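You operate a simulated robot arm through the tools that you are given. There is no shell and no other tool. Be economical: measure what you need, move in short steps, check, and stop when the job is done.

Carry out the task below with a simulated two-armed robot. There is one attempt and no reset: what you move stays moved.

TASK
On the top of the chiller, fold the blue cloth in half, so that its two long edges meet.

Only the result counts: the job must be done as asked and must still hold three seconds after the hand-in. Knocking over, shifting, dropping, spilling or breaking anything else fails it. Flat cloth is picked up by pressing the open fingertips on it (5 to 10 N) and closing them slowly along it; thin cloth reads only 2 to 8 mm in the jaws.

THE ROBOT
Two 6-joint arms with two-finger parallel grippers on one trunk, on a base that drives. Base frame: it is fixed to the floor where the robot stands at the start and does not move with it; the origin is under the middle of the robot, x ahead of it, y to its left, z up; the surface under the hand at the start is at about z = 920. Lengths are in mm, angles in degrees, forces in N, time in s.
The left shoulder is at the start at [-77, 177, 832], the right one opposite. With the tool pointing down near the work surface each hand reaches from about 100 to 700 mm from the robot's upright axis, wherever it stands, measured 20 degrees to its own side. Places, roughly: top of the chiller [500, 0, 900]. Payload 1.57 kg a hand.
Tool frame (each hand has its own): the origin (TCP) lies between the finger pads and is the grasp point; the fingertips stand 30 mm ahead of it; z points along the fingers, y is the line along which they close. Largest opening 80 mm; finger width 17, thickness 12; the body of the gripper, 40 by 82 mm, starts 80 mm behind the TCP.
Orientation is told as [roll, pitch, yaw] about the base's x, y, z axes, in that order, counted from this pose: with the fingers straight down and closing along the base's y, the tool's x points along the base's -x, its y along +y and its z along -z.

THE INTERFACE
- The arms move only by the tool jog_arm. It takes "left_rows", "right_rows" or both (then of equal length, played together; a hand with none holds still); each is a list that holds one entry, the list of rows, each a list of 7 numbers: the shift along the tool's x, y, z in mm, then the turn, a rotation vector about the tool's x, y, z in degrees, then the opening in per cent of the stroke, from 0 (shut) to 100 (fully open). In form: [[[x, y, z, rx, ry, rz, jaw], ...]]. A call has 1 to 10 rows; each row is the pose to reach, as a shift and turn from the pose commanded when the call began, along the tool's axes at that moment. A row lasts 0.2 s, in which the tool goes at most 50 mm and 8.6 degrees; a call with a longer step from one row to the next is refused whole, and so is a gripper value outside its range. A pose out of reach is approached as far as the arm can. The call stops where the force on the tool passes 40 N (or 10 N more than at its start, if that is more) or the arm is blocked; 0.2 s more then pass. Each finger travels about 72 mm/s and halts on what it meets, pressing with about 38 N; the grip force reading is that of the motor and also rises with nothing between the fingers. The clock runs only during rows and for 0.2 s after the last one: add rows that repeat a pose to give the fingers time. The reply holds the time, the measured pose of the TCP, the force on the tool along the base axes, the opening and the grip force, in the units named above and with some noise, with the torque about the TCP (base axes, N m) and any sound that the robot's microphone picked up.
- Cameras (640 x 400 px; columns grow to the right, rows downward): "scene" is now at [38.1, -18.3, 1560.6]; the picture's right is [-0.13, -0.99, 0.00], its down [-0.74, 0.10, -0.66] and it looks along [0.66, -0.09, -0.75] (base axes); focal length 276 px, centre (320, 200). "left" rides on the left gripper at [72, 7, -122] in its tool frame; the picture's right is [-0.09, 1.00, 0.00], its down [-0.84, -0.08, -0.54] and it looks along [-0.54, -0.05, 0.84] (tool axes); focal length 238 px, centre (320, 200). "right" rides on the right gripper at [72, -7, -122] in its tool frame; the picture's right is [0.09, 1.00, 0.00], its down [-0.84, 0.08, -0.54] and it looks along [-0.54, 0.05, 0.84] (tool axes); focal length 238 px, centre (320, 200). There is no depth. A picture from a camera that has moved, and an enlarged one, comes with that camera's place and axes in the base frame and with its lens. The place of the scene camera against the robot may be out by one fixed shift of up to 12 mm in any direction.
- capture(camera): a new picture of that camera. It takes no simulated time.
- slide_trunk(by): slides the trunk up (or, below 0, down) by that many mm; the arms and the scene camera ride with it, the base frame stays. It gives what a move gives, with no picture.
- drive_base(legs): drives the robot by 1 to 6 legs, each [ahead, left, turn to the left] in mm, mm and degrees, along the robot's own axes; the way and the turn of a leg run together, so that a leg with both is an arc; at most 1500 mm and 180 degrees a leg. The arms and the cameras ride along, it lands a little off, and it stops where it bumps. It gives what a move gives.
- aim_head(pan, tilt): turns the head with the scene camera to pan (to the left, within 143 degrees either way) and tilt (down, from -29 to 69), counted from straight ahead of the robot. It gives what a move gives.
- inspect(camera, box): a new picture of the part [left, top, right, bottom] of that camera's present view, enlarged. It takes no simulated time.
- finish_job(): hands the job in; it is judged then, once.

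Go step by step. Nothing tells you exact positions but the pictures and the camera data: compare them with the known pose of the tool, close in by small moves and look again before you grip or let go. The budget is 120 turns and 88 pictures, counting those below and the enlarged ones. Unless the task says otherwise, let go and move clear before handing in, and close with one line.

The tools are called after "Request:" by a JSON object that holds its "op" and its "data". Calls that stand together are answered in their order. jog_arm: Moves the arms, as the interface text tells. Its arguments: {"type":"object","properties":{"left_rows":{"type":"array","items":{"type":"array","items":{"type":"array","items":{"type":"number"}}}},"right_rows":{"type":"array","items":{"type":"array","items":{"type":"array","items":{"type":"number"}}}}},"required":[]} The other tools are called the same way: slide_trunk (by) slides the trunk up or down; drive_base (legs) drives the base; aim_head (pan, tilt) turns the head that bears the scene camera; capture (camera) takes a picture; inspect (camera, box) takes an enlarged picture of a part of a camera's view; finish_job () hands the job in.

At the start:

```text
time_s: 0.0
left_ee_pos: [427.0, 181.1, 1060.0]
left_tool_rot: [0.0, 0.0, 0.1]
left_force: [0.5, -1.0, 0.1]
left_wrist_torque: [0.02, -0.04, 0.01]
left_finger_gap: 79.8
left_grasp_force: 0.0
right_ee_pos: [447.6, -181.1, 1069.2]
right_tool_rot: [0.0, 0.1, 0.0]
right_force: [-0.4, 0.1, 0.1]
right_wrist_torque: [0.01, -0.02, 0.0]
right_finger_gap: 80.0
right_grasp_force: 0.0
trunk travel left (down, up): [-275.0, 53.0]
robot x, y, heading: [1.8, -2.2, -0.1]
head pan, tilt: [-7.6, 48.6]
```

scene: 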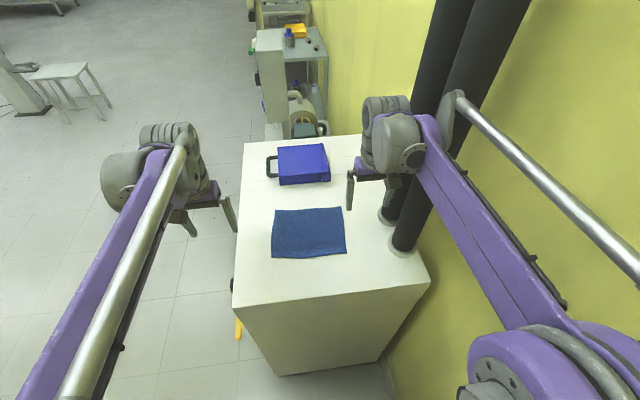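
right: 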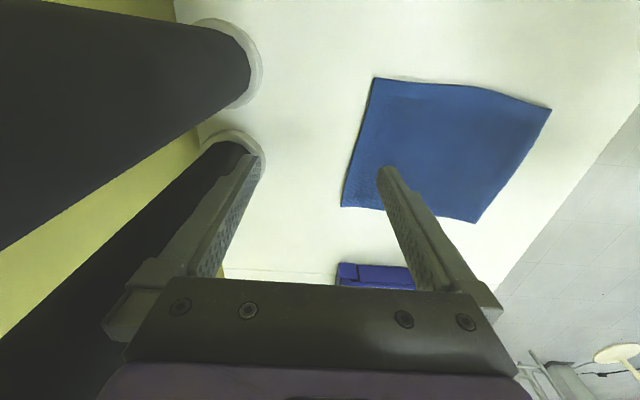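
left: 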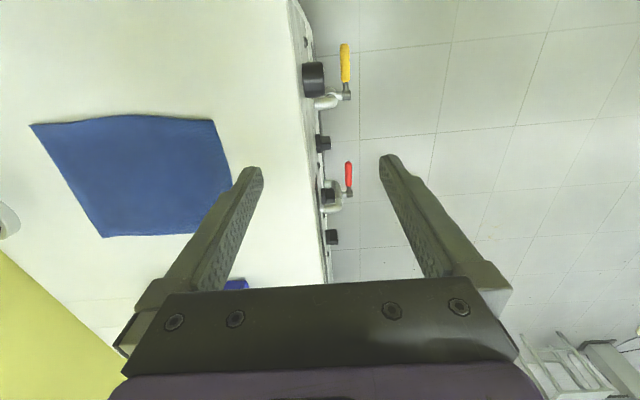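

The blue cloth lies flat at about z = 920. Its corners, from the two wrist views, are near-left (409,68), near-right (397,-133), far-right (558,-145) and far-left (568,56), so the long edges run along y. I'll take the far long edge near both corners and fold it towards the robot, so first I bring both hands above that edge.

Request:
{"op": "jog_arm", "data": {"left_rows": [[[-26, -30, 10, 0, 0, 0, 80], [-52, -60, 20, 0, 0, 0, 60], [-79, -92, 30, 0, 0, 1, 50], [-105, -122, 40, 0, 0, 2, 40], [-131, -153, 50, 0, 0, 3, 38], [-131, -153, 50, 0, 0, 3, 38]]], "right_rows": [[[-21, 13, 12, 0, 0, 0, 80], [-42, 26, 24, 0, 0, 0, 60], [-63, 38, 36, 0, 0, 1, 50], [-84, 50, 48, 0, 0, 2, 40], [-104, 63, 59, 0, 0, 3, 38], [-104, 63, 59, 0, 0, 3, 38]]]}}

Request:
{"op": "capture", "data": {"camera": "left"}}

Request:
{"op": "capture", "data": {"camera": "right"}}

Request:
{"op": "capture", "data": {"camera": "scene"}}

```text
time_s: 1.4
left_ee_pos: [553.0, 24.7, 1008.5]
left_tool_rot: [0.0, -0.1, -3.0]
left_force: [0.0, -0.5, 0.4]
left_wrist_torque: [0.01, -0.02, 0.01]
left_finger_gap: 30.5
left_grasp_force: 0.0
right_ee_pos: [549.0, -115.7, 1010.8]
right_tool_rot: [0.0, -0.1, -3.0]
right_force: [-0.5, 0.8, 0.3]
right_wrist_torque: [0.0, 0.01, 0.03]
right_finger_gap: 30.6
right_grasp_force: 0.1
trunk travel left (down, up): [-275.0, 53.0]
robot x, y, heading: [1.6, -2.1, -0.0]
head pan, tilt: [-7.6, 48.6]
```

```text
84 pictures are left
camera left: at [482.2, 34.5, 1130.2], right [0.14, 0.99, 0.0], down [0.83, -0.12, 0.54], along [0.54, -0.08, -0.84], focal length 238 px, centre (320, 200)
```

left: 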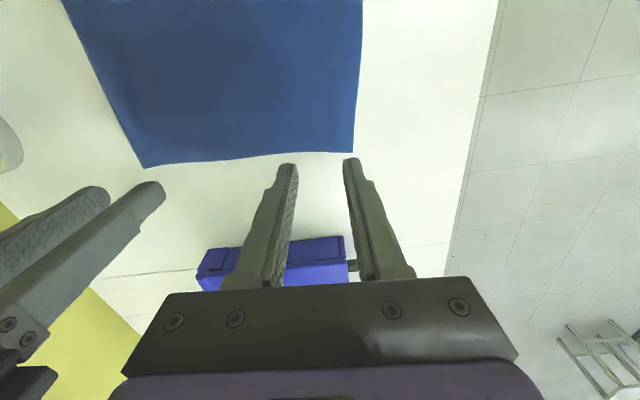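

```text
83 pictures are left
camera right: at [478.4, -120.2, 1132.2], right [-0.04, 1.0, 0.0], down [0.84, 0.03, 0.54], along [0.54, 0.02, -0.84], focal length 238 px, centre (320, 200)
```

right: 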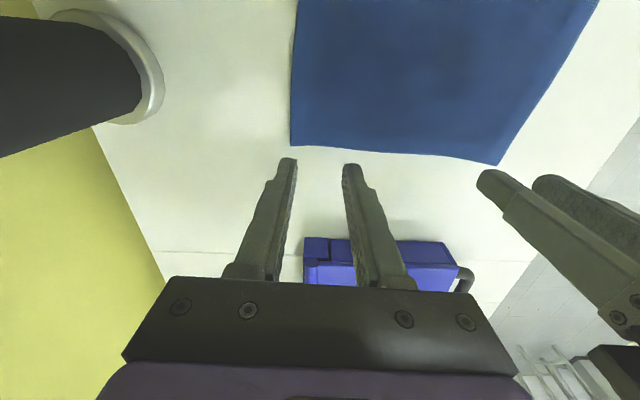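

```text
82 pictures are left
camera scene: at [36.7, -18.0, 1560.6], right [-0.13, -0.99, 0.0], down [-0.74, 0.1, -0.66], along [0.66, -0.09, -0.75], focal length 276 px, centre (320, 200)
```

scene: 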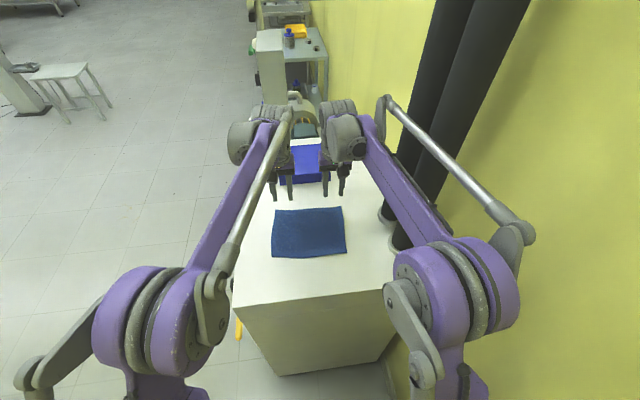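

Both hands are above the far edge, which is at about x 565 on the left and 557 on the right. I'll shift slightly and go down to just above the cloth.

Request:
{"op": "jog_arm", "data": {"left_rows": [[[-3, 0, 20, 0, 0, 0, 38], [-6, 0, 40, 0, 0, 0, 38], [-6, 0, 52, 0, 0, 0, 38], [-6, 0, 52, 0, 0, 0, 38]]], "right_rows": [[[-2, 0, 20, 0, 0, 0, 38], [-3, 0, 42, 0, 0, 0, 38], [-3, 0, 54, 0, 0, 0, 38], [-3, 0, 54, 0, 0, 0, 38]]]}}

Request:
{"op": "capture", "data": {"camera": "left"}}

Request:
{"op": "capture", "data": {"camera": "right"}}

```text
time_s: 2.4
left_ee_pos: [562.4, 25.6, 960.0]
left_tool_rot: [0.0, 0.1, -3.0]
left_force: [0.9, -0.1, 0.2]
left_wrist_torque: [-0.01, 0.0, 0.04]
left_finger_gap: 30.2
left_grasp_force: 0.1
right_ee_pos: [554.7, -117.4, 955.5]
right_tool_rot: [0.0, 0.0, -3.1]
right_force: [0.3, -0.1, 0.1]
right_wrist_torque: [-0.01, -0.01, 0.0]
right_finger_gap: 30.4
right_grasp_force: 0.1
trunk travel left (down, up): [-275.0, 53.0]
robot x, y, heading: [-2.0, -1.2, -0.0]
head pan, tilt: [-7.6, 48.6]
```

```text
81 pictures are left
camera left: at [490.6, 35.2, 1080.6], right [0.14, 0.99, 0.0], down [0.83, -0.12, 0.54], along [0.54, -0.08, -0.84], focal length 238 px, centre (320, 200)
```

left: 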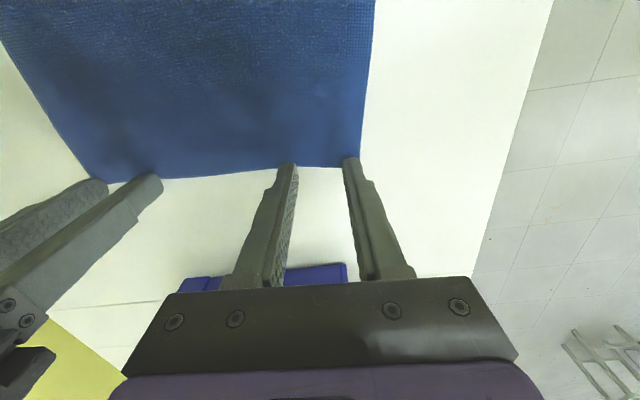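

```text
80 pictures are left
camera right: at [482.9, -122.1, 1077.7], right [-0.04, 1.0, 0.0], down [0.84, 0.03, 0.54], along [0.54, 0.02, -0.84], focal length 238 px, centre (320, 200)
```

right: 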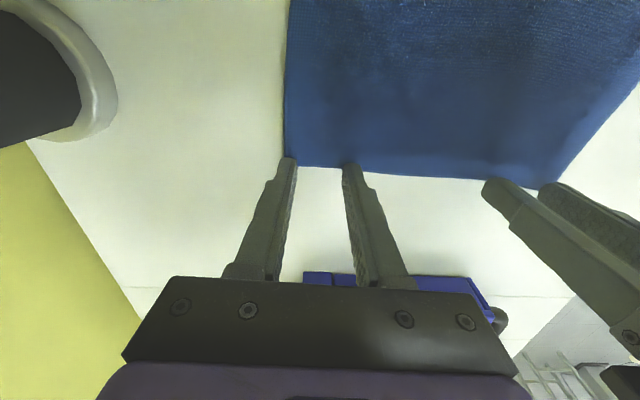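

The hands are nearly centred on the edge, so I'll shift both about 7 mm inward onto the cloth and about 5 mm away from the corners. Then I'll lower them gently to contact.

Request:
{"op": "jog_arm", "data": {"left_rows": [[[4, -3, 2, 0, 0, 0, 38], [7, -5, 4, 0, 0, 0, 38], [7, -5, 7, 0, 0, 0, 38], [7, -5, 7, 0, 0, 0, 38]]], "right_rows": [[[4, 3, 0, 0, 0, 0, 38], [7, 5, 1, 0, 0, 0, 38], [7, 5, 3, 0, 0, 0, 38], [7, 5, 3, 0, 0, 0, 38]]]}}

Request:
{"op": "capture", "data": {"camera": "left"}}

Request:
{"op": "capture", "data": {"camera": "right"}}

```text
time_s: 3.4
left_ee_pos: [554.5, 20.7, 952.8]
left_tool_rot: [0.0, -0.1, -3.0]
left_force: [0.9, 1.0, 18.2]
left_wrist_torque: [-0.03, 0.02, -0.02]
left_finger_gap: 30.4
left_grasp_force: 0.0
right_ee_pos: [547.7, -112.7, 955.8]
right_tool_rot: [0.0, -0.1, -3.0]
right_force: [1.2, -0.4, 0.3]
right_wrist_torque: [0.0, -0.04, -0.01]
right_finger_gap: 30.6
right_grasp_force: 0.0
trunk travel left (down, up): [-275.0, 53.0]
robot x, y, heading: [1.2, 1.0, 0.0]
head pan, tilt: [-7.6, 48.6]
```

```text
79 pictures are left
camera left: at [483.4, 30.9, 1074.3], right [0.14, 0.99, 0.0], down [0.83, -0.12, 0.54], along [0.54, -0.08, -0.84], focal length 238 px, centre (320, 200)
```

left: 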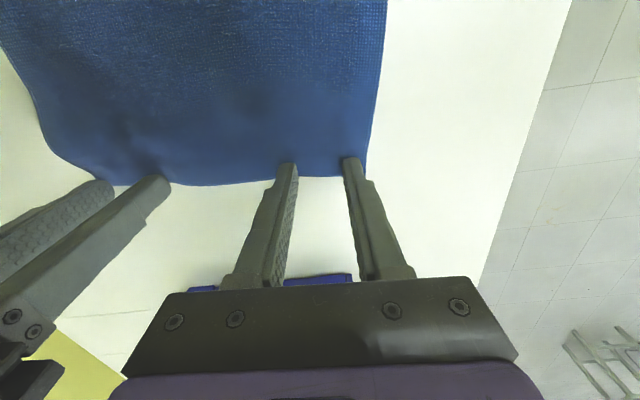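

```text
78 pictures are left
camera right: at [475.3, -117.3, 1076.6], right [-0.04, 1.0, 0.0], down [0.84, 0.03, 0.54], along [0.54, 0.02, -0.84], focal length 238 px, centre (320, 200)
```

right: 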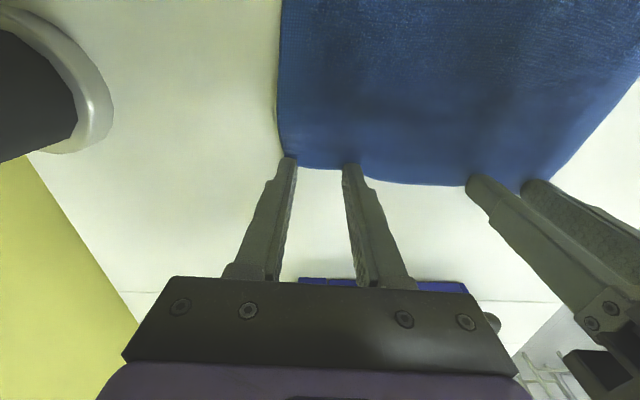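

The left tips press on the cloth about 8 mm inside the edge, a bit too hard. The right tips pushed the edge along with them, so I'll lift the right hand, move it further inward and come down again, and ease off the left.

Request:
{"op": "jog_arm", "data": {"left_rows": [[[0, 0, -1, 0, 0, 0, 38], [0, 0, -1, 0, 0, 0, 38], [0, 0, -1, 0, 0, 0, 38], [0, 0, -1, 0, 0, 0, 38], [0, 0, -1, 0, 0, 0, 38]]], "right_rows": [[[0, 0, -12, 0, 0, 0, 38], [4, 0, -14, 0, 0, 0, 38], [8, 0, -12, 0, 0, 0, 38], [8, 0, -5, 0, 0, 0, 38], [8, 0, -2, 0, 0, 0, 38]]]}}

Request:
{"op": "capture", "data": {"camera": "right"}}

```text
time_s: 4.6
left_ee_pos: [555.0, 21.0, 952.8]
left_tool_rot: [-0.1, 0.0, -2.9]
left_force: [1.6, 2.1, 13.2]
left_wrist_torque: [0.07, 0.01, 0.0]
left_finger_gap: 30.2
left_grasp_force: 0.2
right_ee_pos: [539.5, -109.7, 956.0]
right_tool_rot: [0.1, 0.0, -3.0]
right_force: [-0.3, 0.1, 0.4]
right_wrist_torque: [-0.01, 0.01, -0.01]
right_finger_gap: 30.3
right_grasp_force: 0.1
trunk travel left (down, up): [-275.0, 53.0]
robot x, y, heading: [-0.6, -2.1, 0.1]
head pan, tilt: [-7.6, 48.6]
```

```text
77 pictures are left
camera right: at [467.6, -115.0, 1077.2], right [-0.04, 1.0, 0.0], down [0.84, 0.03, 0.54], along [0.54, 0.02, -0.84], focal length 238 px, centre (320, 200)
```

right: 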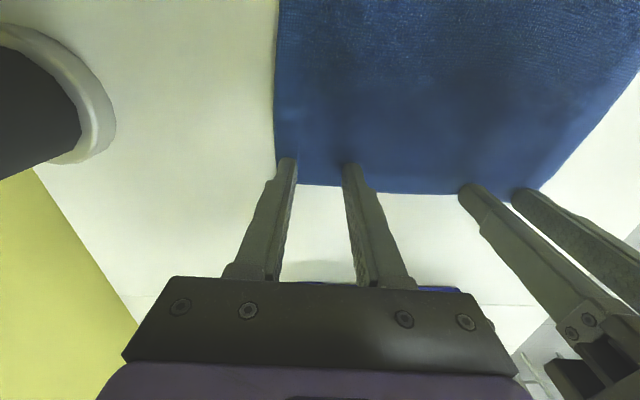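

The right edge relaxed back to x≈556, so that hand is now 17 mm inside. I'll move it out 8 mm and then lower it to light contact.

Request:
{"op": "jog_arm", "data": {"right_rows": [[[-4, 0, -6, 0, 0, 0, 38], [-8, 0, -6, 0, 0, 0, 38], [-8, 0, -1, 0, 0, 0, 38], [-8, 0, 1, 0, 0, 0, 38], [-8, 0, 3, 0, 0, 0, 38], [-8, 0, 3, 0, 0, 0, 38]]]}}

Request:
{"op": "capture", "data": {"camera": "right"}}

```text
time_s: 6.0
left_ee_pos: [556.3, 20.8, 952.9]
left_tool_rot: [-0.1, -0.1, -2.9]
left_force: [1.0, 3.6, 10.4]
left_wrist_torque: [0.03, 0.01, -0.01]
left_finger_gap: 30.1
left_grasp_force: 0.1
right_ee_pos: [546.8, -113.6, 953.5]
right_tool_rot: [0.0, -0.1, -3.1]
right_force: [0.2, 0.2, 6.6]
right_wrist_torque: [0.0, -0.02, -0.03]
right_finger_gap: 30.0
right_grasp_force: 0.1
trunk travel left (down, up): [-275.0, 53.0]
robot x, y, heading: [2.7, 0.8, 0.1]
head pan, tilt: [-7.6, 48.6]
```

```text
76 pictures are left
camera right: at [474.9, -116.7, 1075.1], right [-0.04, 1.0, 0.0], down [0.84, 0.03, 0.54], along [0.54, 0.02, -0.84], focal length 238 px, centre (320, 200)
```

right: 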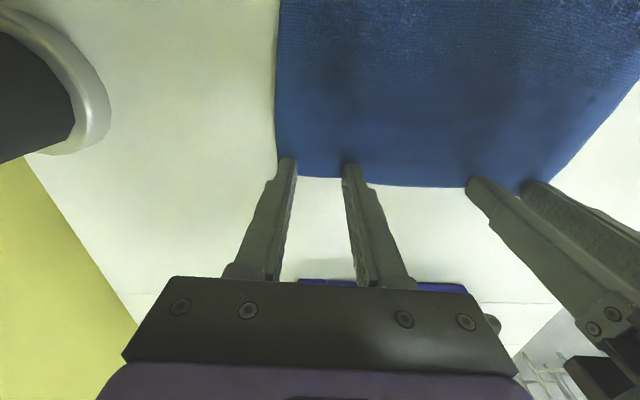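

Both hands now press at about 7 to 10 N roughly 8 mm inside the edge. I'll close both slowly.

Request:
{"op": "jog_arm", "data": {"left_rows": [[[0, 0, 0, 0, 0, 0, 34], [0, 0, 0, 0, 0, 0, 30], [0, 0, 0, 0, 0, 0, 26], [0, 0, 0, 0, 0, 0, 22], [0, 0, 0, 0, 0, 0, 18], [0, 0, 0, 0, 0, 0, 14], [0, 0, 0, 0, 0, 0, 10], [0, 0, 0, 0, 0, 0, 6], [0, 0, 0, 0, 0, 0, 2], [0, 0, 0, 0, 0, 0, 0]]], "right_rows": [[[0, 0, 0, 0, 0, 0, 34], [0, 0, 0, 0, 0, 0, 30], [0, 0, 0, 0, 0, 0, 26], [0, 0, 0, 0, 0, 0, 22], [0, 0, 0, 0, 0, 0, 18], [0, 0, 0, 0, 0, 0, 14], [0, 0, 0, 0, 0, 0, 10], [0, 0, 0, 0, 0, 0, 6], [0, 0, 0, 0, 0, 0, 2], [0, 0, 0, 0, 0, 0, 0]]]}}

Request:
{"op": "capture", "data": {"camera": "right"}}

Request:
{"op": "capture", "data": {"camera": "left"}}

```text
time_s: 8.2
left_ee_pos: [555.1, 18.6, 953.0]
left_tool_rot: [0.0, -0.1, -3.0]
left_force: [-0.3, -21.0, 8.1]
left_wrist_torque: [-0.65, 0.05, 0.06]
left_finger_gap: 4.3
left_grasp_force: 24.5
right_ee_pos: [546.9, -111.0, 952.9]
right_tool_rot: [0.1, -0.1, -2.9]
right_force: [1.3, 21.9, 8.1]
right_wrist_torque: [0.67, -0.01, -0.02]
right_finger_gap: 3.7
right_grasp_force: 24.9
trunk travel left (down, up): [-275.0, 53.0]
robot x, y, heading: [-2.5, -3.1, -0.2]
head pan, tilt: [-7.6, 48.6]
```

```text
75 pictures are left
camera right: at [474.7, -115.8, 1074.9], right [-0.04, 1.0, 0.0], down [0.84, 0.03, 0.54], along [0.54, 0.02, -0.84], focal length 238 px, centre (320, 200)
```

right: 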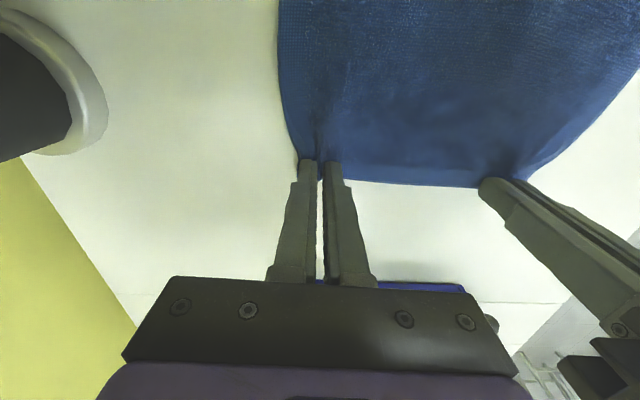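

```text
74 pictures are left
camera left: at [483.1, 29.3, 1074.6], right [0.15, 0.99, 0.0], down [0.83, -0.12, 0.54], along [0.54, -0.08, -0.84], focal length 238 px, centre (320, 200)
```

left: 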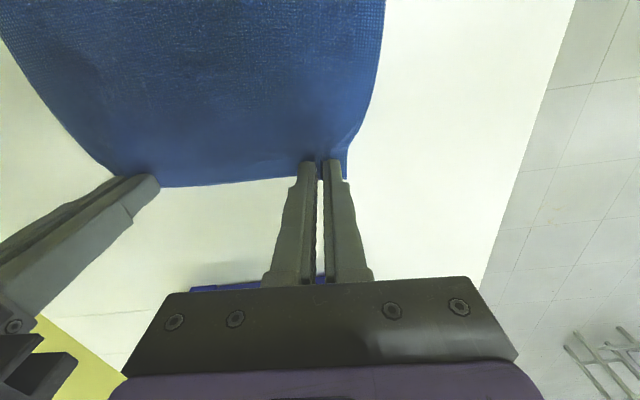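

Both grips hold cloth (4.3 and 3.7 mm), with some sideways tension between the hands. I'll bring them a little together, then lift and carry the edge in an arc toward the robot while tilting the tools.

Request:
{"op": "jog_arm", "data": {"left_rows": [[[0, -3, -2, 0, 0, 0, 0], [0, -6, -5, 0, 0, 0, 0], [4.6, -8, -15.4, 0, -4.2, 0, 0], [13.5, -8, -29.7, 0, -8.3, 0, 0], [26.7, -8, -41.7, 0, -12.5, 0, 0], [43.1, -8, -50.7, 0, -16.7, 0, 0], [61.8, -8, -56, 0, -20.8, 0, 0], [81.7, -8, -57.2, 0, -25, 0, 0], [81.7, -8, -57.2, 0, -25, 0, 0]]], "right_rows": [[[0, 3, -2, 0, 0, 0, 0], [0, 6, -5, 0, 0, 0, 0], [4.6, 8, -15.4, 0, -4.2, 0, 0], [13.5, 8, -29.7, 0, -8.3, 0, 0], [26.7, 8, -41.7, 0, -12.5, 0, 0], [43.1, 8, -50.7, 0, -16.7, 0, 0], [61.8, 8, -56, 0, -20.8, 0, 0], [81.7, 8, -57.2, 0, -25, 0, 0], [81.7, 8, -57.2, 0, -25, 0, 0]]]}}

Request:
{"op": "capture", "data": {"camera": "scene"}}

Request:
{"op": "capture", "data": {"camera": "left"}}

```text
time_s: 10.2
left_ee_pos: [475.2, 16.3, 1008.2]
left_tool_rot: [0.0, -25.0, -2.9]
left_force: [1.4, 0.0, 0.8]
left_wrist_torque: [0.05, 0.03, 0.03]
left_finger_gap: 3.5
left_grasp_force: 24.7
right_ee_pos: [467.2, -98.8, 1008.6]
right_tool_rot: [0.0, -24.9, -3.0]
right_force: [0.2, -0.1, -0.4]
right_wrist_torque: [-0.01, 0.02, 0.02]
right_finger_gap: 3.2
right_grasp_force: 23.5
trunk travel left (down, up): [-275.0, 53.0]
robot x, y, heading: [0.7, 2.1, 0.0]
head pan, tilt: [-7.6, 48.6]
```

```text
73 pictures are left
camera scene: at [39.7, -18.5, 1560.6], right [-0.13, -0.99, 0.0], down [-0.74, 0.1, -0.66], along [0.66, -0.09, -0.75], focal length 276 px, centre (320, 200)
```

scene: 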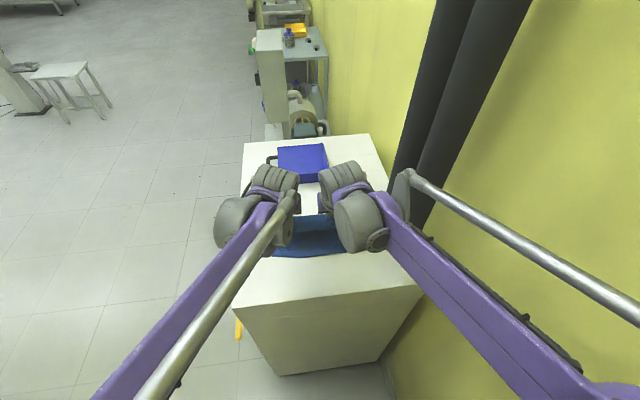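

```text
72 pictures are left
camera left: at [359.2, 29.2, 1087.2], right [0.14, 0.99, 0.04], down [0.52, -0.11, 0.84], along [0.84, -0.09, -0.53], focal length 238 px, centre (320, 200)
```

left: 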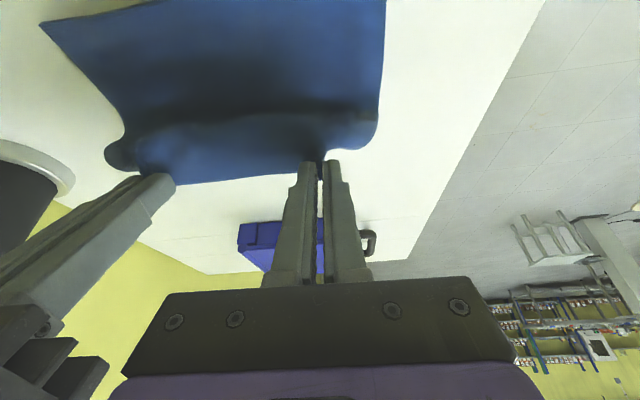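

The lift works and the far half is standing up. I'll continue the second half of the arc, pausing before setting it down.

Request:
{"op": "jog_arm", "data": {"left_rows": [[[10, 0, -3, 0, -2, 0, 0], [19.2, 0, -5.6, 0, -4.2, 0, 0], [39, 0, -7, 0, -8.3, 0, 0], [58.2, 0, -4, 0, -12.5, 0, 0], [75.5, 0, 3.2, 0, -16.7, 0, 0], [75.5, 0, 3.2, 0, -16.7, 0, 0]]], "right_rows": [[[10, 0, -3, 0, -2, 0, 0], [19.2, 0, -5.6, 0, -4.2, 0, 0], [39, 0, -7, 0, -8.3, 0, 0], [58.2, 0, -4, 0, -12.5, 0, 0], [75.5, 0, 3.2, 0, -16.7, 0, 0], [75.5, 0, 3.2, 0, -16.7, 0, 0]]]}}

Request:
{"op": "capture", "data": {"camera": "scene"}}

Request:
{"op": "capture", "data": {"camera": "left"}}

Request:
{"op": "capture", "data": {"camera": "right"}}

```text
time_s: 11.6
left_ee_pos: [408.5, 20.2, 973.9]
left_tool_rot: [0.0, -41.7, -3.1]
left_force: [-0.2, 0.1, 0.0]
left_wrist_torque: [0.02, -0.04, 0.01]
left_finger_gap: 3.6
left_grasp_force: 24.9
right_ee_pos: [398.5, -97.7, 974.5]
right_tool_rot: [0.0, -41.7, -3.0]
right_force: [0.6, -0.1, -0.7]
right_wrist_torque: [-0.05, -0.02, -0.02]
right_finger_gap: 3.4
right_grasp_force: 24.6
trunk travel left (down, up): [-275.0, 53.0]
robot x, y, heading: [-0.4, 0.1, -0.1]
head pan, tilt: [-7.6, 48.6]
```

```text
71 pictures are left
camera scene: at [38.6, -18.3, 1560.6], right [-0.13, -0.99, 0.0], down [-0.74, 0.1, -0.66], along [0.66, -0.09, -0.75], focal length 276 px, centre (320, 200)
```

scene: 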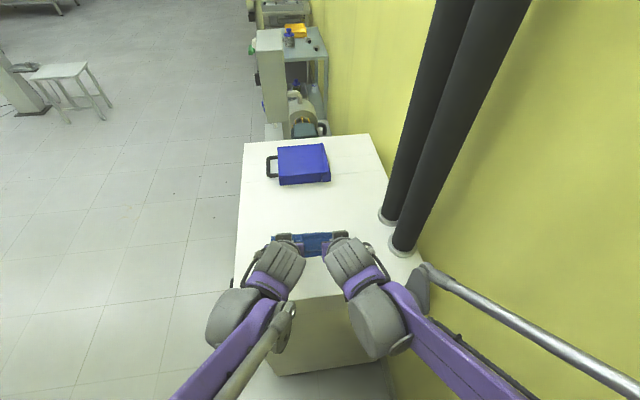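

```text
70 pictures are left
camera left: at [273.6, 33.2, 1017.0], right [0.12, 0.99, 0.06], down [0.26, -0.09, 0.96], along [0.96, -0.1, -0.27], focal length 238 px, centre (320, 200)
```

left: 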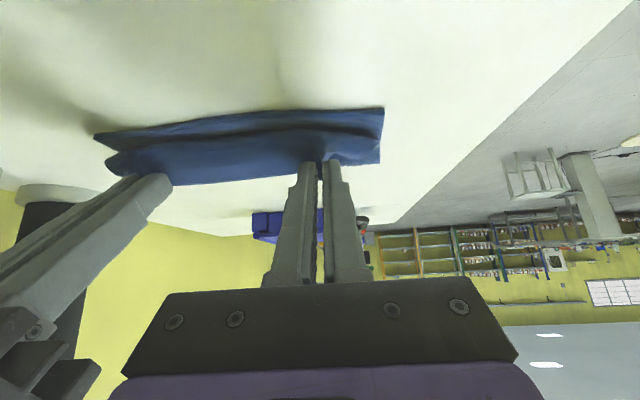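

```text
69 pictures are left
camera right: at [263.5, -99.2, 1018.0], right [-0.02, 1.0, -0.06], down [0.27, 0.06, 0.96], along [0.96, 0.0, -0.27], focal length 238 px, centre (320, 200)
```

right: 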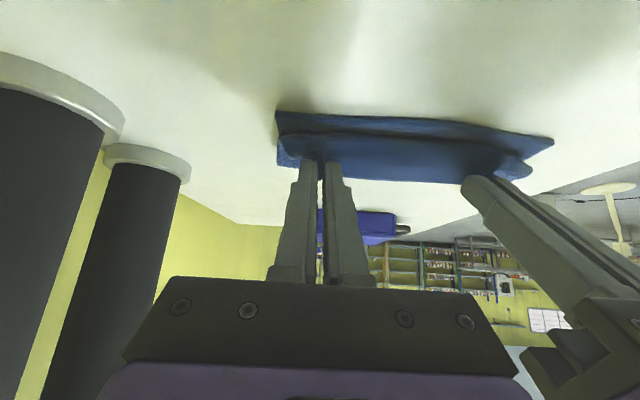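

The near edge hasn't moved, and the held edge is just above it. I'll lower it the rest of the way so the tips end about 8 mm inside the near edge.

Request:
{"op": "jog_arm", "data": {"left_rows": [[[7, 0, 1.5, 0, -2, 0, 0], [13.8, 0, 3.1, 0, -4.1, 0, 0], [19, 0, 6, 0, -6.2, 0, 0], [24.5, 0, 9.1, 0, -8.3, 0, 0], [24.5, 0, 9.1, 0, -8.3, 0, 0]]], "right_rows": [[[7, 0, 1.5, 0, -2, 0, 0], [13.8, 0, 3.1, 0, -4.1, 0, 0], [19, 0, 6, 0, -6.2, 0, 0], [24.5, 0, 9.1, 0, -8.3, 0, 0], [24.5, 0, 9.1, 0, -8.3, 0, 0]]]}}

Request:
{"op": "capture", "data": {"camera": "left"}}

Request:
{"op": "capture", "data": {"camera": "right"}}

```text
time_s: 12.8
left_ee_pos: [394.6, 20.5, 952.2]
left_tool_rot: [0.0, -50.3, -3.1]
left_force: [4.1, -1.0, 16.4]
left_wrist_torque: [-0.1, -0.4, 0.01]
left_finger_gap: 3.4
left_grasp_force: 24.6
right_ee_pos: [387.7, -96.7, 952.8]
right_tool_rot: [0.0, -50.2, -3.0]
right_force: [4.2, -0.8, 18.4]
right_wrist_torque: [-0.03, -0.35, 0.0]
right_finger_gap: 3.5
right_grasp_force: 24.2
trunk travel left (down, up): [-275.0, 53.0]
robot x, y, heading: [-0.6, 1.5, 0.1]
head pan, tilt: [-7.6, 48.6]
```

```text
68 pictures are left
camera left: at [255.2, 34.3, 975.7], right [0.11, 0.99, 0.07], down [0.12, -0.08, 0.99], along [0.99, -0.1, -0.12], focal length 238 px, centre (320, 200)
```

left: 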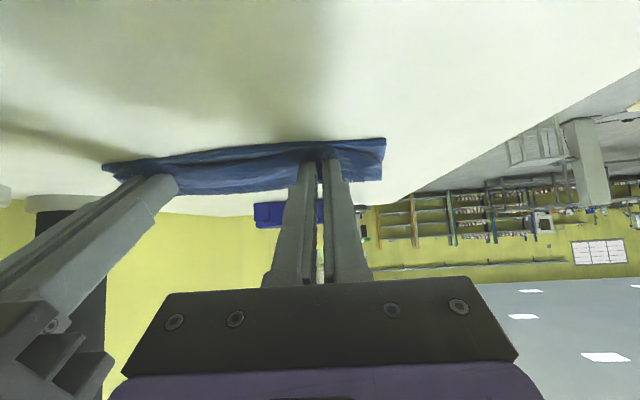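

```text
67 pictures are left
camera right: at [248.7, -97.2, 975.6], right [-0.01, 1.0, -0.07], down [0.12, 0.07, 0.99], along [0.99, 0.0, -0.12], focal length 238 px, centre (320, 200)
```

right: 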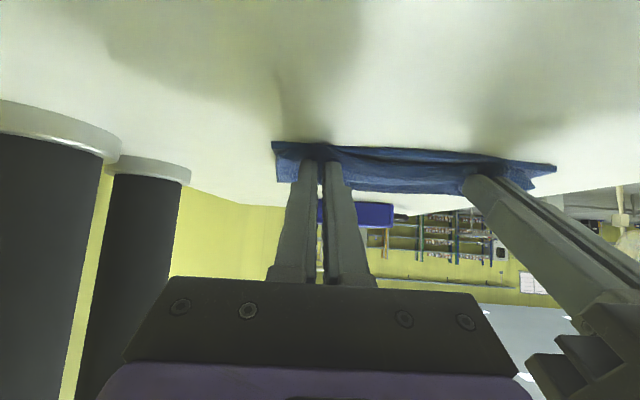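

Both hands press the top edge down just inside the lower edge. I'll ease the pressure, then open slowly while spreading the hands back by 8 mm to undo the puckers.

Request:
{"op": "jog_arm", "data": {"left_rows": [[[-0.8, 0, -0.6, 0, 0, 0, 0], [-0.8, 1, -0.6, 0, 0, 0, 6], [-0.8, 2, -0.6, 0, 0, 0, 11], [-0.8, 3, -0.6, 0, 0, 0, 15], [-0.8, 4, -0.6, 0, 0, 0, 19], [-0.8, 5, -0.6, 0, 0, 0, 23], [-0.8, 6, -0.6, 0, 0, 0, 27], [-0.8, 7, -0.6, 0, 0, 0, 31], [-0.8, 8, -0.6, 0, 0, 0, 35], [-0.8, 8, -0.6, 0, 0, 0, 38]]], "right_rows": [[[-0.8, 0, -0.6, 0, 0, 0, 0], [-0.8, -1, -0.6, 0, 0, 0, 6], [-0.8, -2, -0.6, 0, 0, 0, 11], [-0.8, -3, -0.6, 0, 0, 0, 15], [-0.8, -4, -0.6, 0, 0, 0, 19], [-0.8, -5, -0.6, 0, 0, 0, 23], [-0.8, -6, -0.6, 0, 0, 0, 27], [-0.8, -7, -0.6, 0, 0, 0, 31], [-0.8, -8, -0.6, 0, 0, 0, 35], [-0.8, -8, -0.6, 0, 0, 0, 38]]]}}

Request:
{"op": "capture", "data": {"camera": "left"}}

Request:
{"op": "capture", "data": {"camera": "right"}}

Request:
{"op": "inspect", "data": {"camera": "scene", "box": [240, 210, 380, 298]}}

```text
time_s: 15.0
left_ee_pos: [396.0, 30.9, 953.6]
left_tool_rot: [0.0, -50.0, -3.1]
left_force: [0.6, 1.8, 11.0]
left_wrist_torque: [-0.06, -0.15, 0.05]
left_finger_gap: 22.8
left_grasp_force: 0.1
right_ee_pos: [386.0, -102.8, 953.5]
right_tool_rot: [0.0, -50.0, -2.9]
right_force: [1.2, -2.4, 4.1]
right_wrist_torque: [-0.03, -0.07, -0.01]
right_finger_gap: 28.1
right_grasp_force: 0.1
trunk travel left (down, up): [-275.0, 53.0]
robot x, y, heading: [-3.3, 0.4, -0.0]
head pan, tilt: [-7.6, 48.6]
```

```text
66 pictures are left
camera left: at [256.0, 43.4, 975.6], right [0.11, 0.99, 0.07], down [0.12, -0.08, 0.99], along [0.99, -0.1, -0.13], focal length 238 px, centre (320, 200)
```

left: 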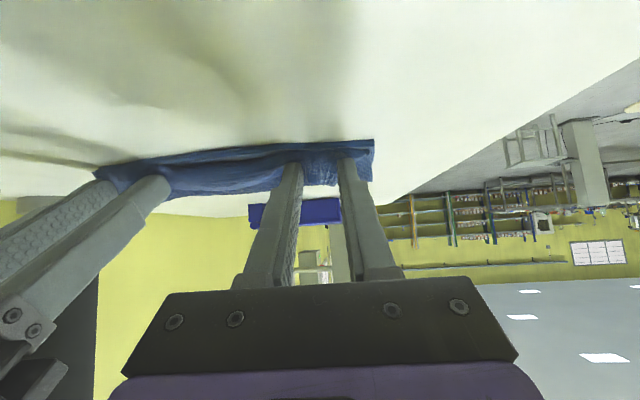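

```text
65 pictures are left
camera right: at [247.1, -104.2, 976.4], right [-0.01, 1.0, -0.07], down [0.13, 0.07, 0.99], along [0.99, 0.0, -0.13], focal length 238 px, centre (320, 200)
```

right: 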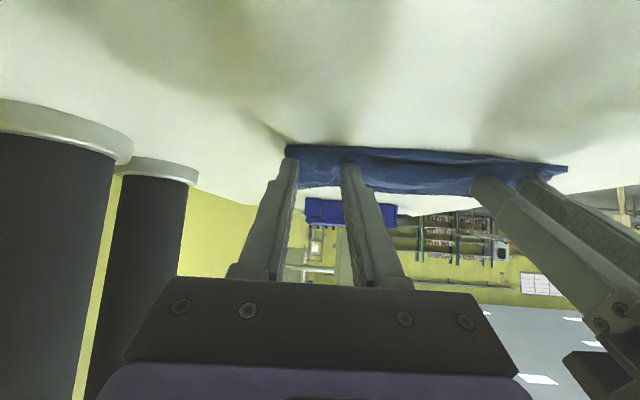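

```text
4.55 times, centred on (310, 254) of scene
camera zoom: at [36.9, -18.3, 1560.6], right [-0.13, -0.99, 0.0], down [-0.74, 0.1, -0.66], along [0.66, -0.09, -0.75], focal length 1252 px, centre (366, -46)
```

zoom: 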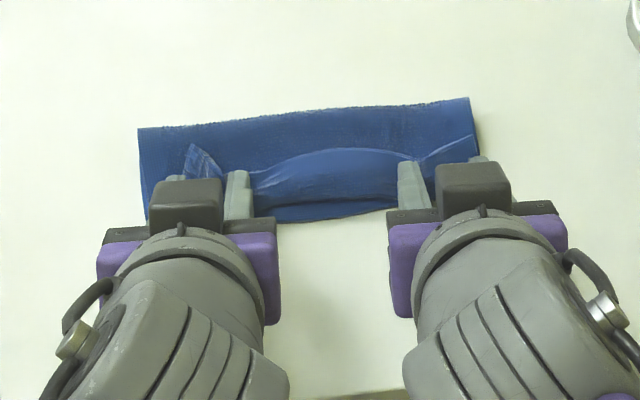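

Opened, with a small pucker still at each hand. I'll withdraw both hands along their fingers and look at the result.

Request:
{"op": "jog_arm", "data": {"left_rows": [[[0, 0, 0, 0, 0, 0, 38], [-3, 0, -5, 0, 0, 0, 38], [-6, 0, -20, 0, 0, 0, 38], [-10, 0, -50, 0, 0, 0, 38], [-30, 30, -90, 0, 0, 0, 38], [-60, 60, -120, 0, 0, 0, 38], [-90, 90, -140, 0, 0, 0, 38], [-110, 120, -150, 0, 0, 0, 38]]], "right_rows": [[[0, 0, 0, 0, 0, 0, 38], [-3, 0, -5, 0, 0, 0, 38], [-6, 0, -20, 0, 0, 0, 38], [-10, 0, -50, 0, 0, 0, 38], [-30, -15, -90, 0, 0, 0, 38], [-60, -30, -120, 0, 0, 0, 38], [-90, -40, -140, 0, 0, 0, 38], [-110, -50, -150, 0, 0, 0, 38]]]}}

Request:
{"op": "inspect", "data": {"camera": "scene", "box": [240, 210, 380, 298]}}

Request:
{"op": "capture", "data": {"camera": "left"}}

Request:
{"op": "capture", "data": {"camera": "scene"}}

```text
refused: row 5 steps farther than a row can; nothing moved
```

```text
4.55 times, centred on (310, 254) of scene
camera zoom: at [36.9, -18.3, 1560.6], right [-0.13, -0.99, 0.0], down [-0.74, 0.1, -0.66], along [0.66, -0.09, -0.75], focal length 1252 px, centre (366, -46)
```

zoom: 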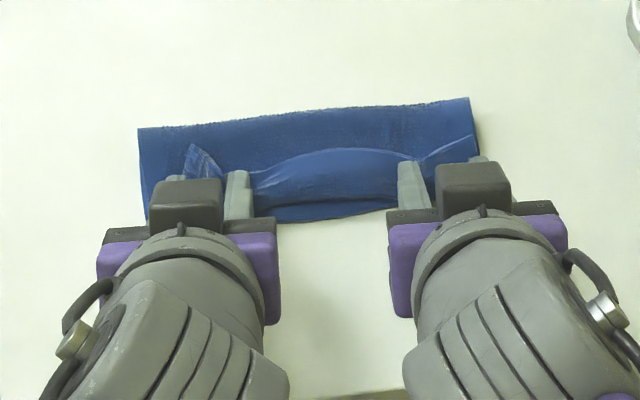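

```text
62 pictures are left
camera left: at [256.0, 43.4, 975.6], right [0.11, 0.99, 0.07], down [0.12, -0.08, 0.99], along [0.99, -0.1, -0.13], focal length 238 px, centre (320, 200)
```

left: 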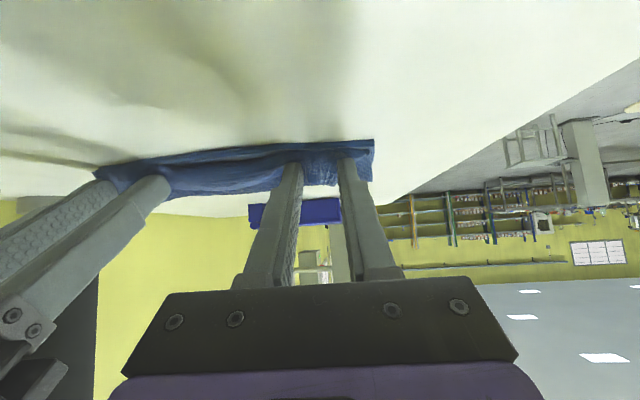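

```text
61 pictures are left
camera scene: at [36.9, -18.3, 1560.6], right [-0.13, -0.99, 0.0], down [-0.74, 0.1, -0.66], along [0.66, -0.09, -0.75], focal length 276 px, centre (320, 200)
```

scene: 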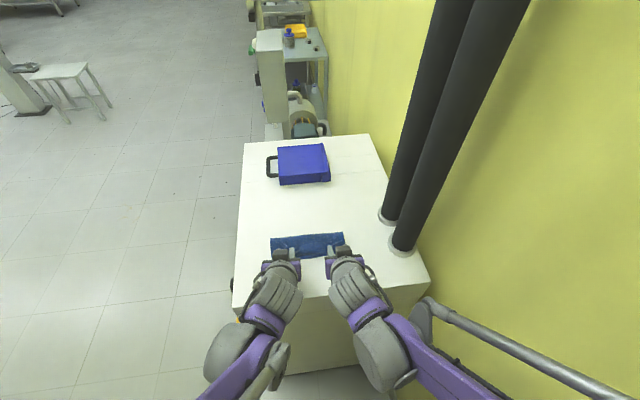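

That call was refused because a step was too long. I'll withdraw again in smaller steps.

Request:
{"op": "jog_arm", "data": {"left_rows": [[[0, 0, 0, 0, 0, 0, 38], [-3, 0, -5, 0, 0, 0, 38], [-6, 0, -20, 0, 0, 0, 38], [-10, 0, -50, 0, 0, 0, 38], [-25, 15, -85, 0, 0, 0, 38], [-45, 40, -110, 0, 0, 0, 38], [-70, 70, -125, 0, 0, 0, 38], [-95, 100, -135, 0, 0, 0, 38]]], "right_rows": [[[0, 0, 0, 0, 0, 0, 38], [-3, 0, -5, 0, 0, 0, 38], [-6, 0, -20, 0, 0, 0, 38], [-10, 0, -50, 0, 0, 0, 38], [-25, -10, -85, 0, 0, 0, 38], [-45, -20, -110, 0, 0, 0, 38], [-70, -30, -125, 0, 0, 0, 38], [-95, -40, -135, 0, 0, 0, 38]]]}}

Request:
{"op": "inspect", "data": {"camera": "scene", "box": [240, 210, 380, 298]}}

Request:
{"op": "capture", "data": {"camera": "left"}}

```text
time_s: 16.8
left_ee_pos: [361.2, 131.3, 1114.8]
left_tool_rot: [0.0, -50.0, -3.0]
left_force: [0.4, 0.0, 0.6]
left_wrist_torque: [0.0, 0.03, 0.0]
left_finger_gap: 30.6
left_grasp_force: 0.0
right_ee_pos: [344.8, -139.4, 1115.1]
right_tool_rot: [0.1, -50.1, -2.9]
right_force: [0.0, 0.1, 0.9]
right_wrist_torque: [-0.01, 0.03, 0.0]
right_finger_gap: 30.6
right_grasp_force: 0.0
trunk travel left (down, up): [-275.0, 53.0]
robot x, y, heading: [0.3, -0.2, 0.1]
head pan, tilt: [-7.6, 48.6]
```

```text
4.55 times, centred on (310, 254) of scene
camera zoom: at [38.6, -18.5, 1560.6], right [-0.13, -0.99, 0.0], down [-0.74, 0.1, -0.66], along [0.66, -0.09, -0.75], focal length 1252 px, centre (366, -46)
```

zoom: 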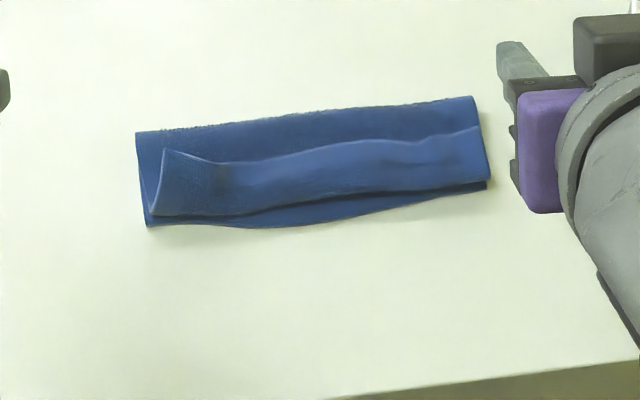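

```text
59 pictures are left
camera left: at [222.0, 145.3, 1137.7], right [0.11, 0.99, 0.07], down [0.12, -0.08, 0.99], along [0.99, -0.1, -0.13], focal length 238 px, centre (320, 200)
```

left: 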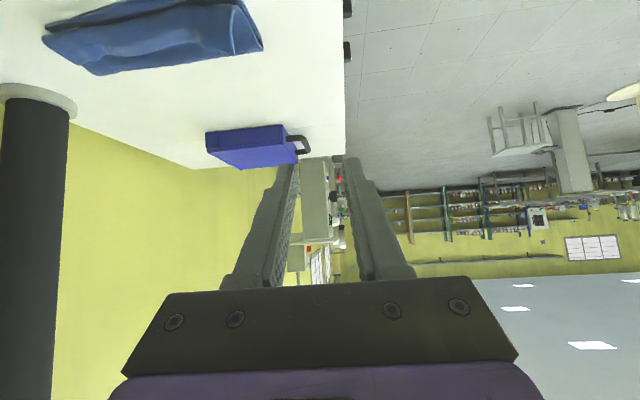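

The fold is in place, but the top layer's edge is curled up as a standing lip, because the pinch held it the wrong way up. I can now grip that lip cleanly from above with the fingers closing across it, so I'll straighten the tools and then turn them by 90°.

Request:
{"op": "jog_arm", "data": {"left_rows": [[[-4, -12, 11, 0, 8.4, 0, 60], [-8, -24, 23, 0, 16.8, 0, 60], [-13, -36, 34, 0, 25.1, 0, 60], [-17, -48, 46, 0, 33.5, 0, 60], [-21, -60, 57, 0, 41.8, 0, 60], [-25, -71, 69, 0, 50, 0, 60]]], "right_rows": [[[-6, 1, 13, 0, 8.4, 0, 60], [-12, 3, 27, 0, 16.8, 0, 60], [-18, 4, 40, 0, 25.1, 0, 60], [-24, 6, 54, 0, 33.5, 0, 60], [-30, 7, 67, 0, 41.8, 0, 60], [-35, 9, 81, 0, 50, 0, 60]]]}}

Request:
{"op": "jog_arm", "data": {"left_rows": [[[0, 0, 0, 0, 0, 8.5, 60], [0, 0, 0, 0, 0, 17, 60], [0, 0, 0, 0, 0, 25.5, 60], [0, 0, 0, 0, 0, 34, 60], [0, 0, 0, 0, 0, 42.5, 60], [0, 0, 0, 0, 0, 51, 60], [0, 0, 0, 0, 0, 59.5, 60], [0, 0, 0, 0, 0, 68, 60], [0, 0, 0, 0, 0, 76.5, 60], [0, 0, 0, 0, 0, 85, 60]]], "right_rows": [[[0, 0, 0, 0, 0, -8.5, 60], [0, 0, 0, 0, 0, -17, 60], [0, 0, 0, 0, 0, -25.5, 60], [0, 0, 0, 0, 0, -34, 60], [0, 0, 0, 0, 0, -42.5, 60], [0, 0, 0, 0, 0, -51, 60], [0, 0, 0, 0, 0, -59.5, 60], [0, 0, 0, 0, 0, -68, 60], [0, 0, 0, 0, 0, -76.5, 60], [0, 0, 0, 0, 0, -85, 60]]]}}

Request:
{"op": "capture", "data": {"camera": "left"}}

Request:
{"op": "capture", "data": {"camera": "right"}}

Request:
{"op": "capture", "data": {"camera": "scene"}}

```text
time_s: 18.2
left_ee_pos: [426.2, 57.0, 1085.9]
left_tool_rot: [0.0, 0.3, -2.9]
left_force: [0.2, 0.6, -0.7]
left_wrist_torque: [-0.02, 0.01, 0.02]
left_finger_gap: 48.2
left_grasp_force: 0.0
right_ee_pos: [429.8, -137.3, 1086.0]
right_tool_rot: [0.1, 0.3, -3.0]
right_force: [0.0, 0.4, 0.3]
right_wrist_torque: [0.0, 0.04, -0.01]
right_finger_gap: 47.9
right_grasp_force: 0.1
trunk travel left (down, up): [-275.0, 53.0]
robot x, y, heading: [0.1, -0.1, -0.1]
head pan, tilt: [-7.6, 48.6]
```

```text
time_s: 20.4
left_ee_pos: [421.7, 58.7, 1086.7]
left_tool_rot: [0.0, 0.1, -88.2]
left_force: [0.7, -0.2, -0.2]
left_wrist_torque: [0.04, 0.01, -0.03]
left_finger_gap: 48.3
left_grasp_force: 0.1
right_ee_pos: [428.4, -136.7, 1087.2]
right_tool_rot: [0.0, 0.0, 82.2]
right_force: [-0.3, 0.6, -0.4]
right_wrist_torque: [-0.02, 0.01, -0.01]
right_finger_gap: 48.0
right_grasp_force: 0.0
trunk travel left (down, up): [-275.0, 53.0]
robot x, y, heading: [-1.9, -4.2, -0.1]
head pan, tilt: [-7.6, 48.6]
```

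```text
58 pictures are left
camera left: at [427.2, 129.0, 1208.4], right [1.0, -0.06, 0.0], down [-0.05, -0.84, 0.54], along [-0.03, -0.54, -0.84], focal length 238 px, centre (320, 200)
```

left: 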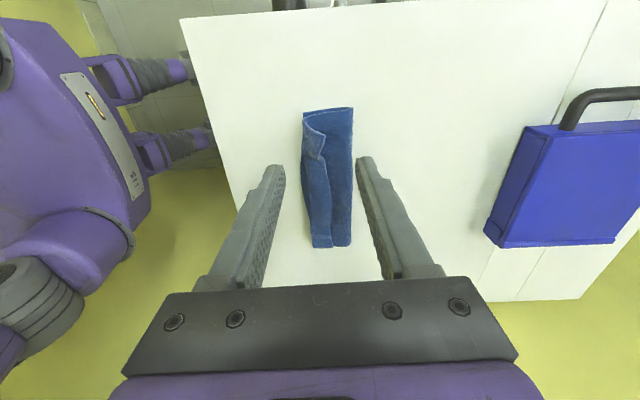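

```text
57 pictures are left
camera right: at [425.7, -210.6, 1208.5], right [-1.0, 0.04, 0.0], down [0.04, 0.84, 0.54], along [0.02, 0.54, -0.84], focal length 238 px, centre (320, 200)
```

right: 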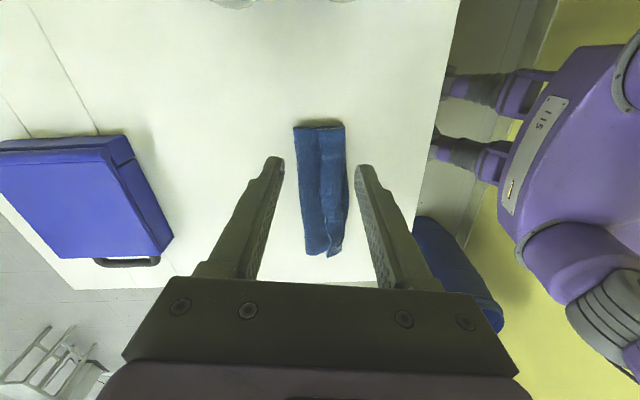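

```text
56 pictures are left
camera scene: at [38.1, -18.3, 1560.6], right [-0.13, -0.99, 0.0], down [-0.74, 0.1, -0.66], along [0.66, -0.09, -0.75], focal length 276 px, centre (320, 200)
```

scene: 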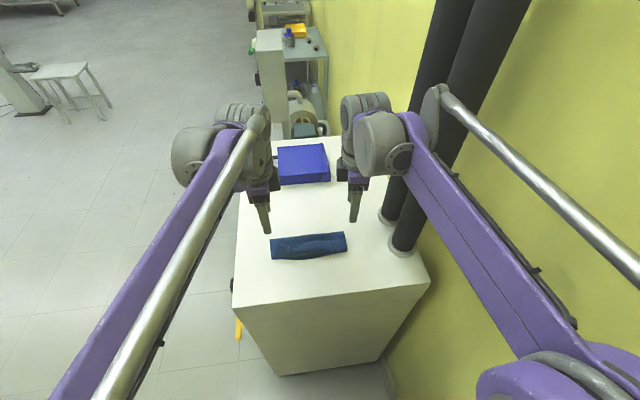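

Request:
{"op": "inspect", "data": {"camera": "left", "box": [260, 90, 400, 260]}}

Request:
{"op": "inspect", "data": {"camera": "right", "box": [250, 100, 390, 270]}}

Request:
{"op": "inspect", "data": {"camera": "scene", "box": [260, 220, 360, 270]}}

```text
2.35 times, centred on (330, 175) of left
camera zoom: at [427.2, 129.0, 1208.4], right [1.0, -0.06, 0.0], down [-0.05, -0.84, 0.54], along [-0.03, -0.54, -0.84], focal length 561 px, centre (296, 259)
```

zoom: 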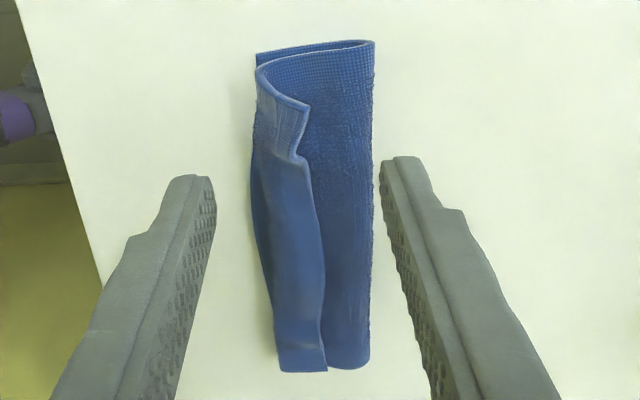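

```text
2.35 times, centred on (320, 185) of right
camera zoom: at [425.7, -210.6, 1208.5], right [-1.0, 0.04, 0.0], down [0.04, 0.84, 0.54], along [0.02, 0.54, -0.84], focal length 561 px, centre (320, 235)
```

zoom: 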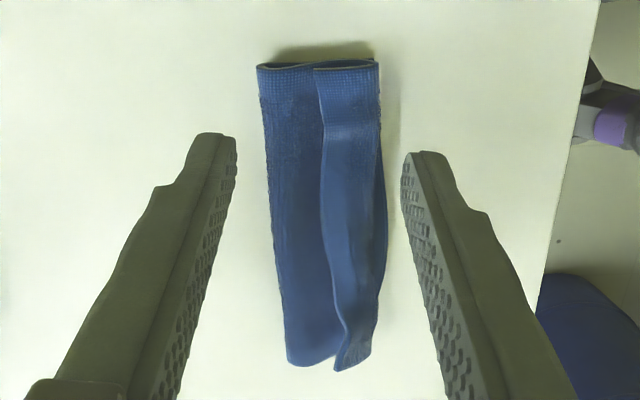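

```text
6.40 times, centred on (310, 245) of scene
camera zoom: at [38.1, -18.3, 1560.6], right [-0.13, -0.99, 0.0], down [-0.74, 0.1, -0.66], along [0.66, -0.09, -0.75], focal length 1763 px, centre (384, -88)
```

zoom: 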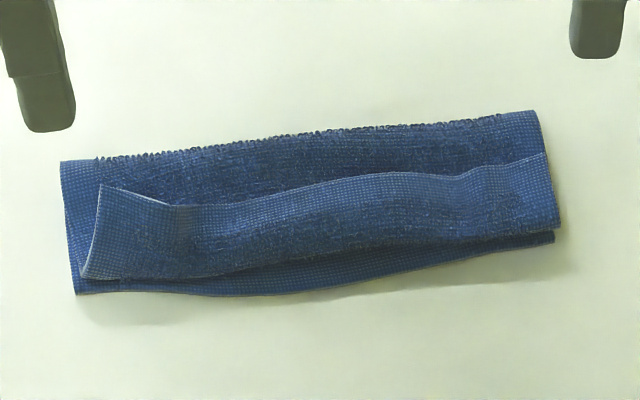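

The lip is about 30 mm long and lies back over the top layer, with its free edge at x≈430, the crease at ≈402 and the fold at ≈463. I'll put each far finger just behind the lip's free edge and sweep toward the robot to stand it up between the fingers, so first I lower both hands.

Request:
{"op": "jog_arm", "data": {"left_rows": [[[-10, -2, 32, 0, 0, 2, 62], [-20, -4, 64, 0, 0, 4, 62], [-29, -6, 97, 0, 0, 5, 62], [-29, -6, 97, 0, 0, 5, 62]]], "right_rows": [[[-9, 6, 32, 0, 0, -2, 62], [-18, 12, 64, 0, 0, -4, 62], [-26.6, 18.9, 97, 0, 0, -5, 62], [-26.6, 18.9, 97, 0, 0, -5, 62]]]}}

Request:
{"op": "capture", "data": {"camera": "left"}}

Request:
{"op": "capture", "data": {"camera": "right"}}

```text
time_s: 21.4
left_ee_pos: [417.9, 28.6, 989.3]
left_tool_rot: [0.0, 0.1, -93.0]
left_force: [1.0, 0.1, -0.4]
left_wrist_torque: [-0.03, -0.01, -0.01]
left_finger_gap: 49.7
left_grasp_force: 0.1
right_ee_pos: [410.8, -106.8, 990.3]
right_tool_rot: [-0.1, 0.1, 87.0]
right_force: [-0.1, 0.3, -0.3]
right_wrist_torque: [0.02, -0.01, -0.01]
right_finger_gap: 49.6
right_grasp_force: 0.1
trunk travel left (down, up): [-275.0, 53.0]
robot x, y, heading: [0.3, 2.7, 0.1]
head pan, tilt: [-7.6, 48.6]
```

```text
52 pictures are left
camera left: at [427.6, 99.2, 1112.1], right [0.99, -0.14, 0.0], down [-0.12, -0.83, 0.54], along [-0.08, -0.54, -0.84], focal length 238 px, centre (320, 200)
```

left: 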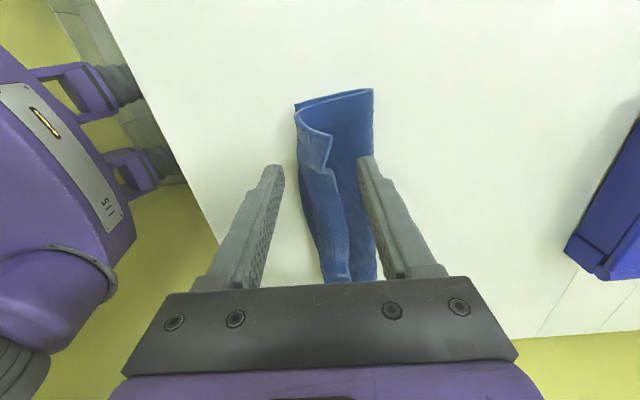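

```text
51 pictures are left
camera right: at [414.5, -181.0, 1112.9], right [-1.0, -0.04, 0.0], down [-0.03, 0.84, 0.54], along [-0.02, 0.54, -0.84], focal length 238 px, centre (320, 200)
```

right: 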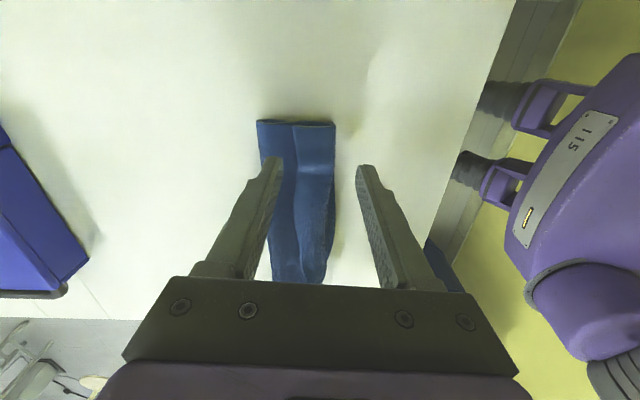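

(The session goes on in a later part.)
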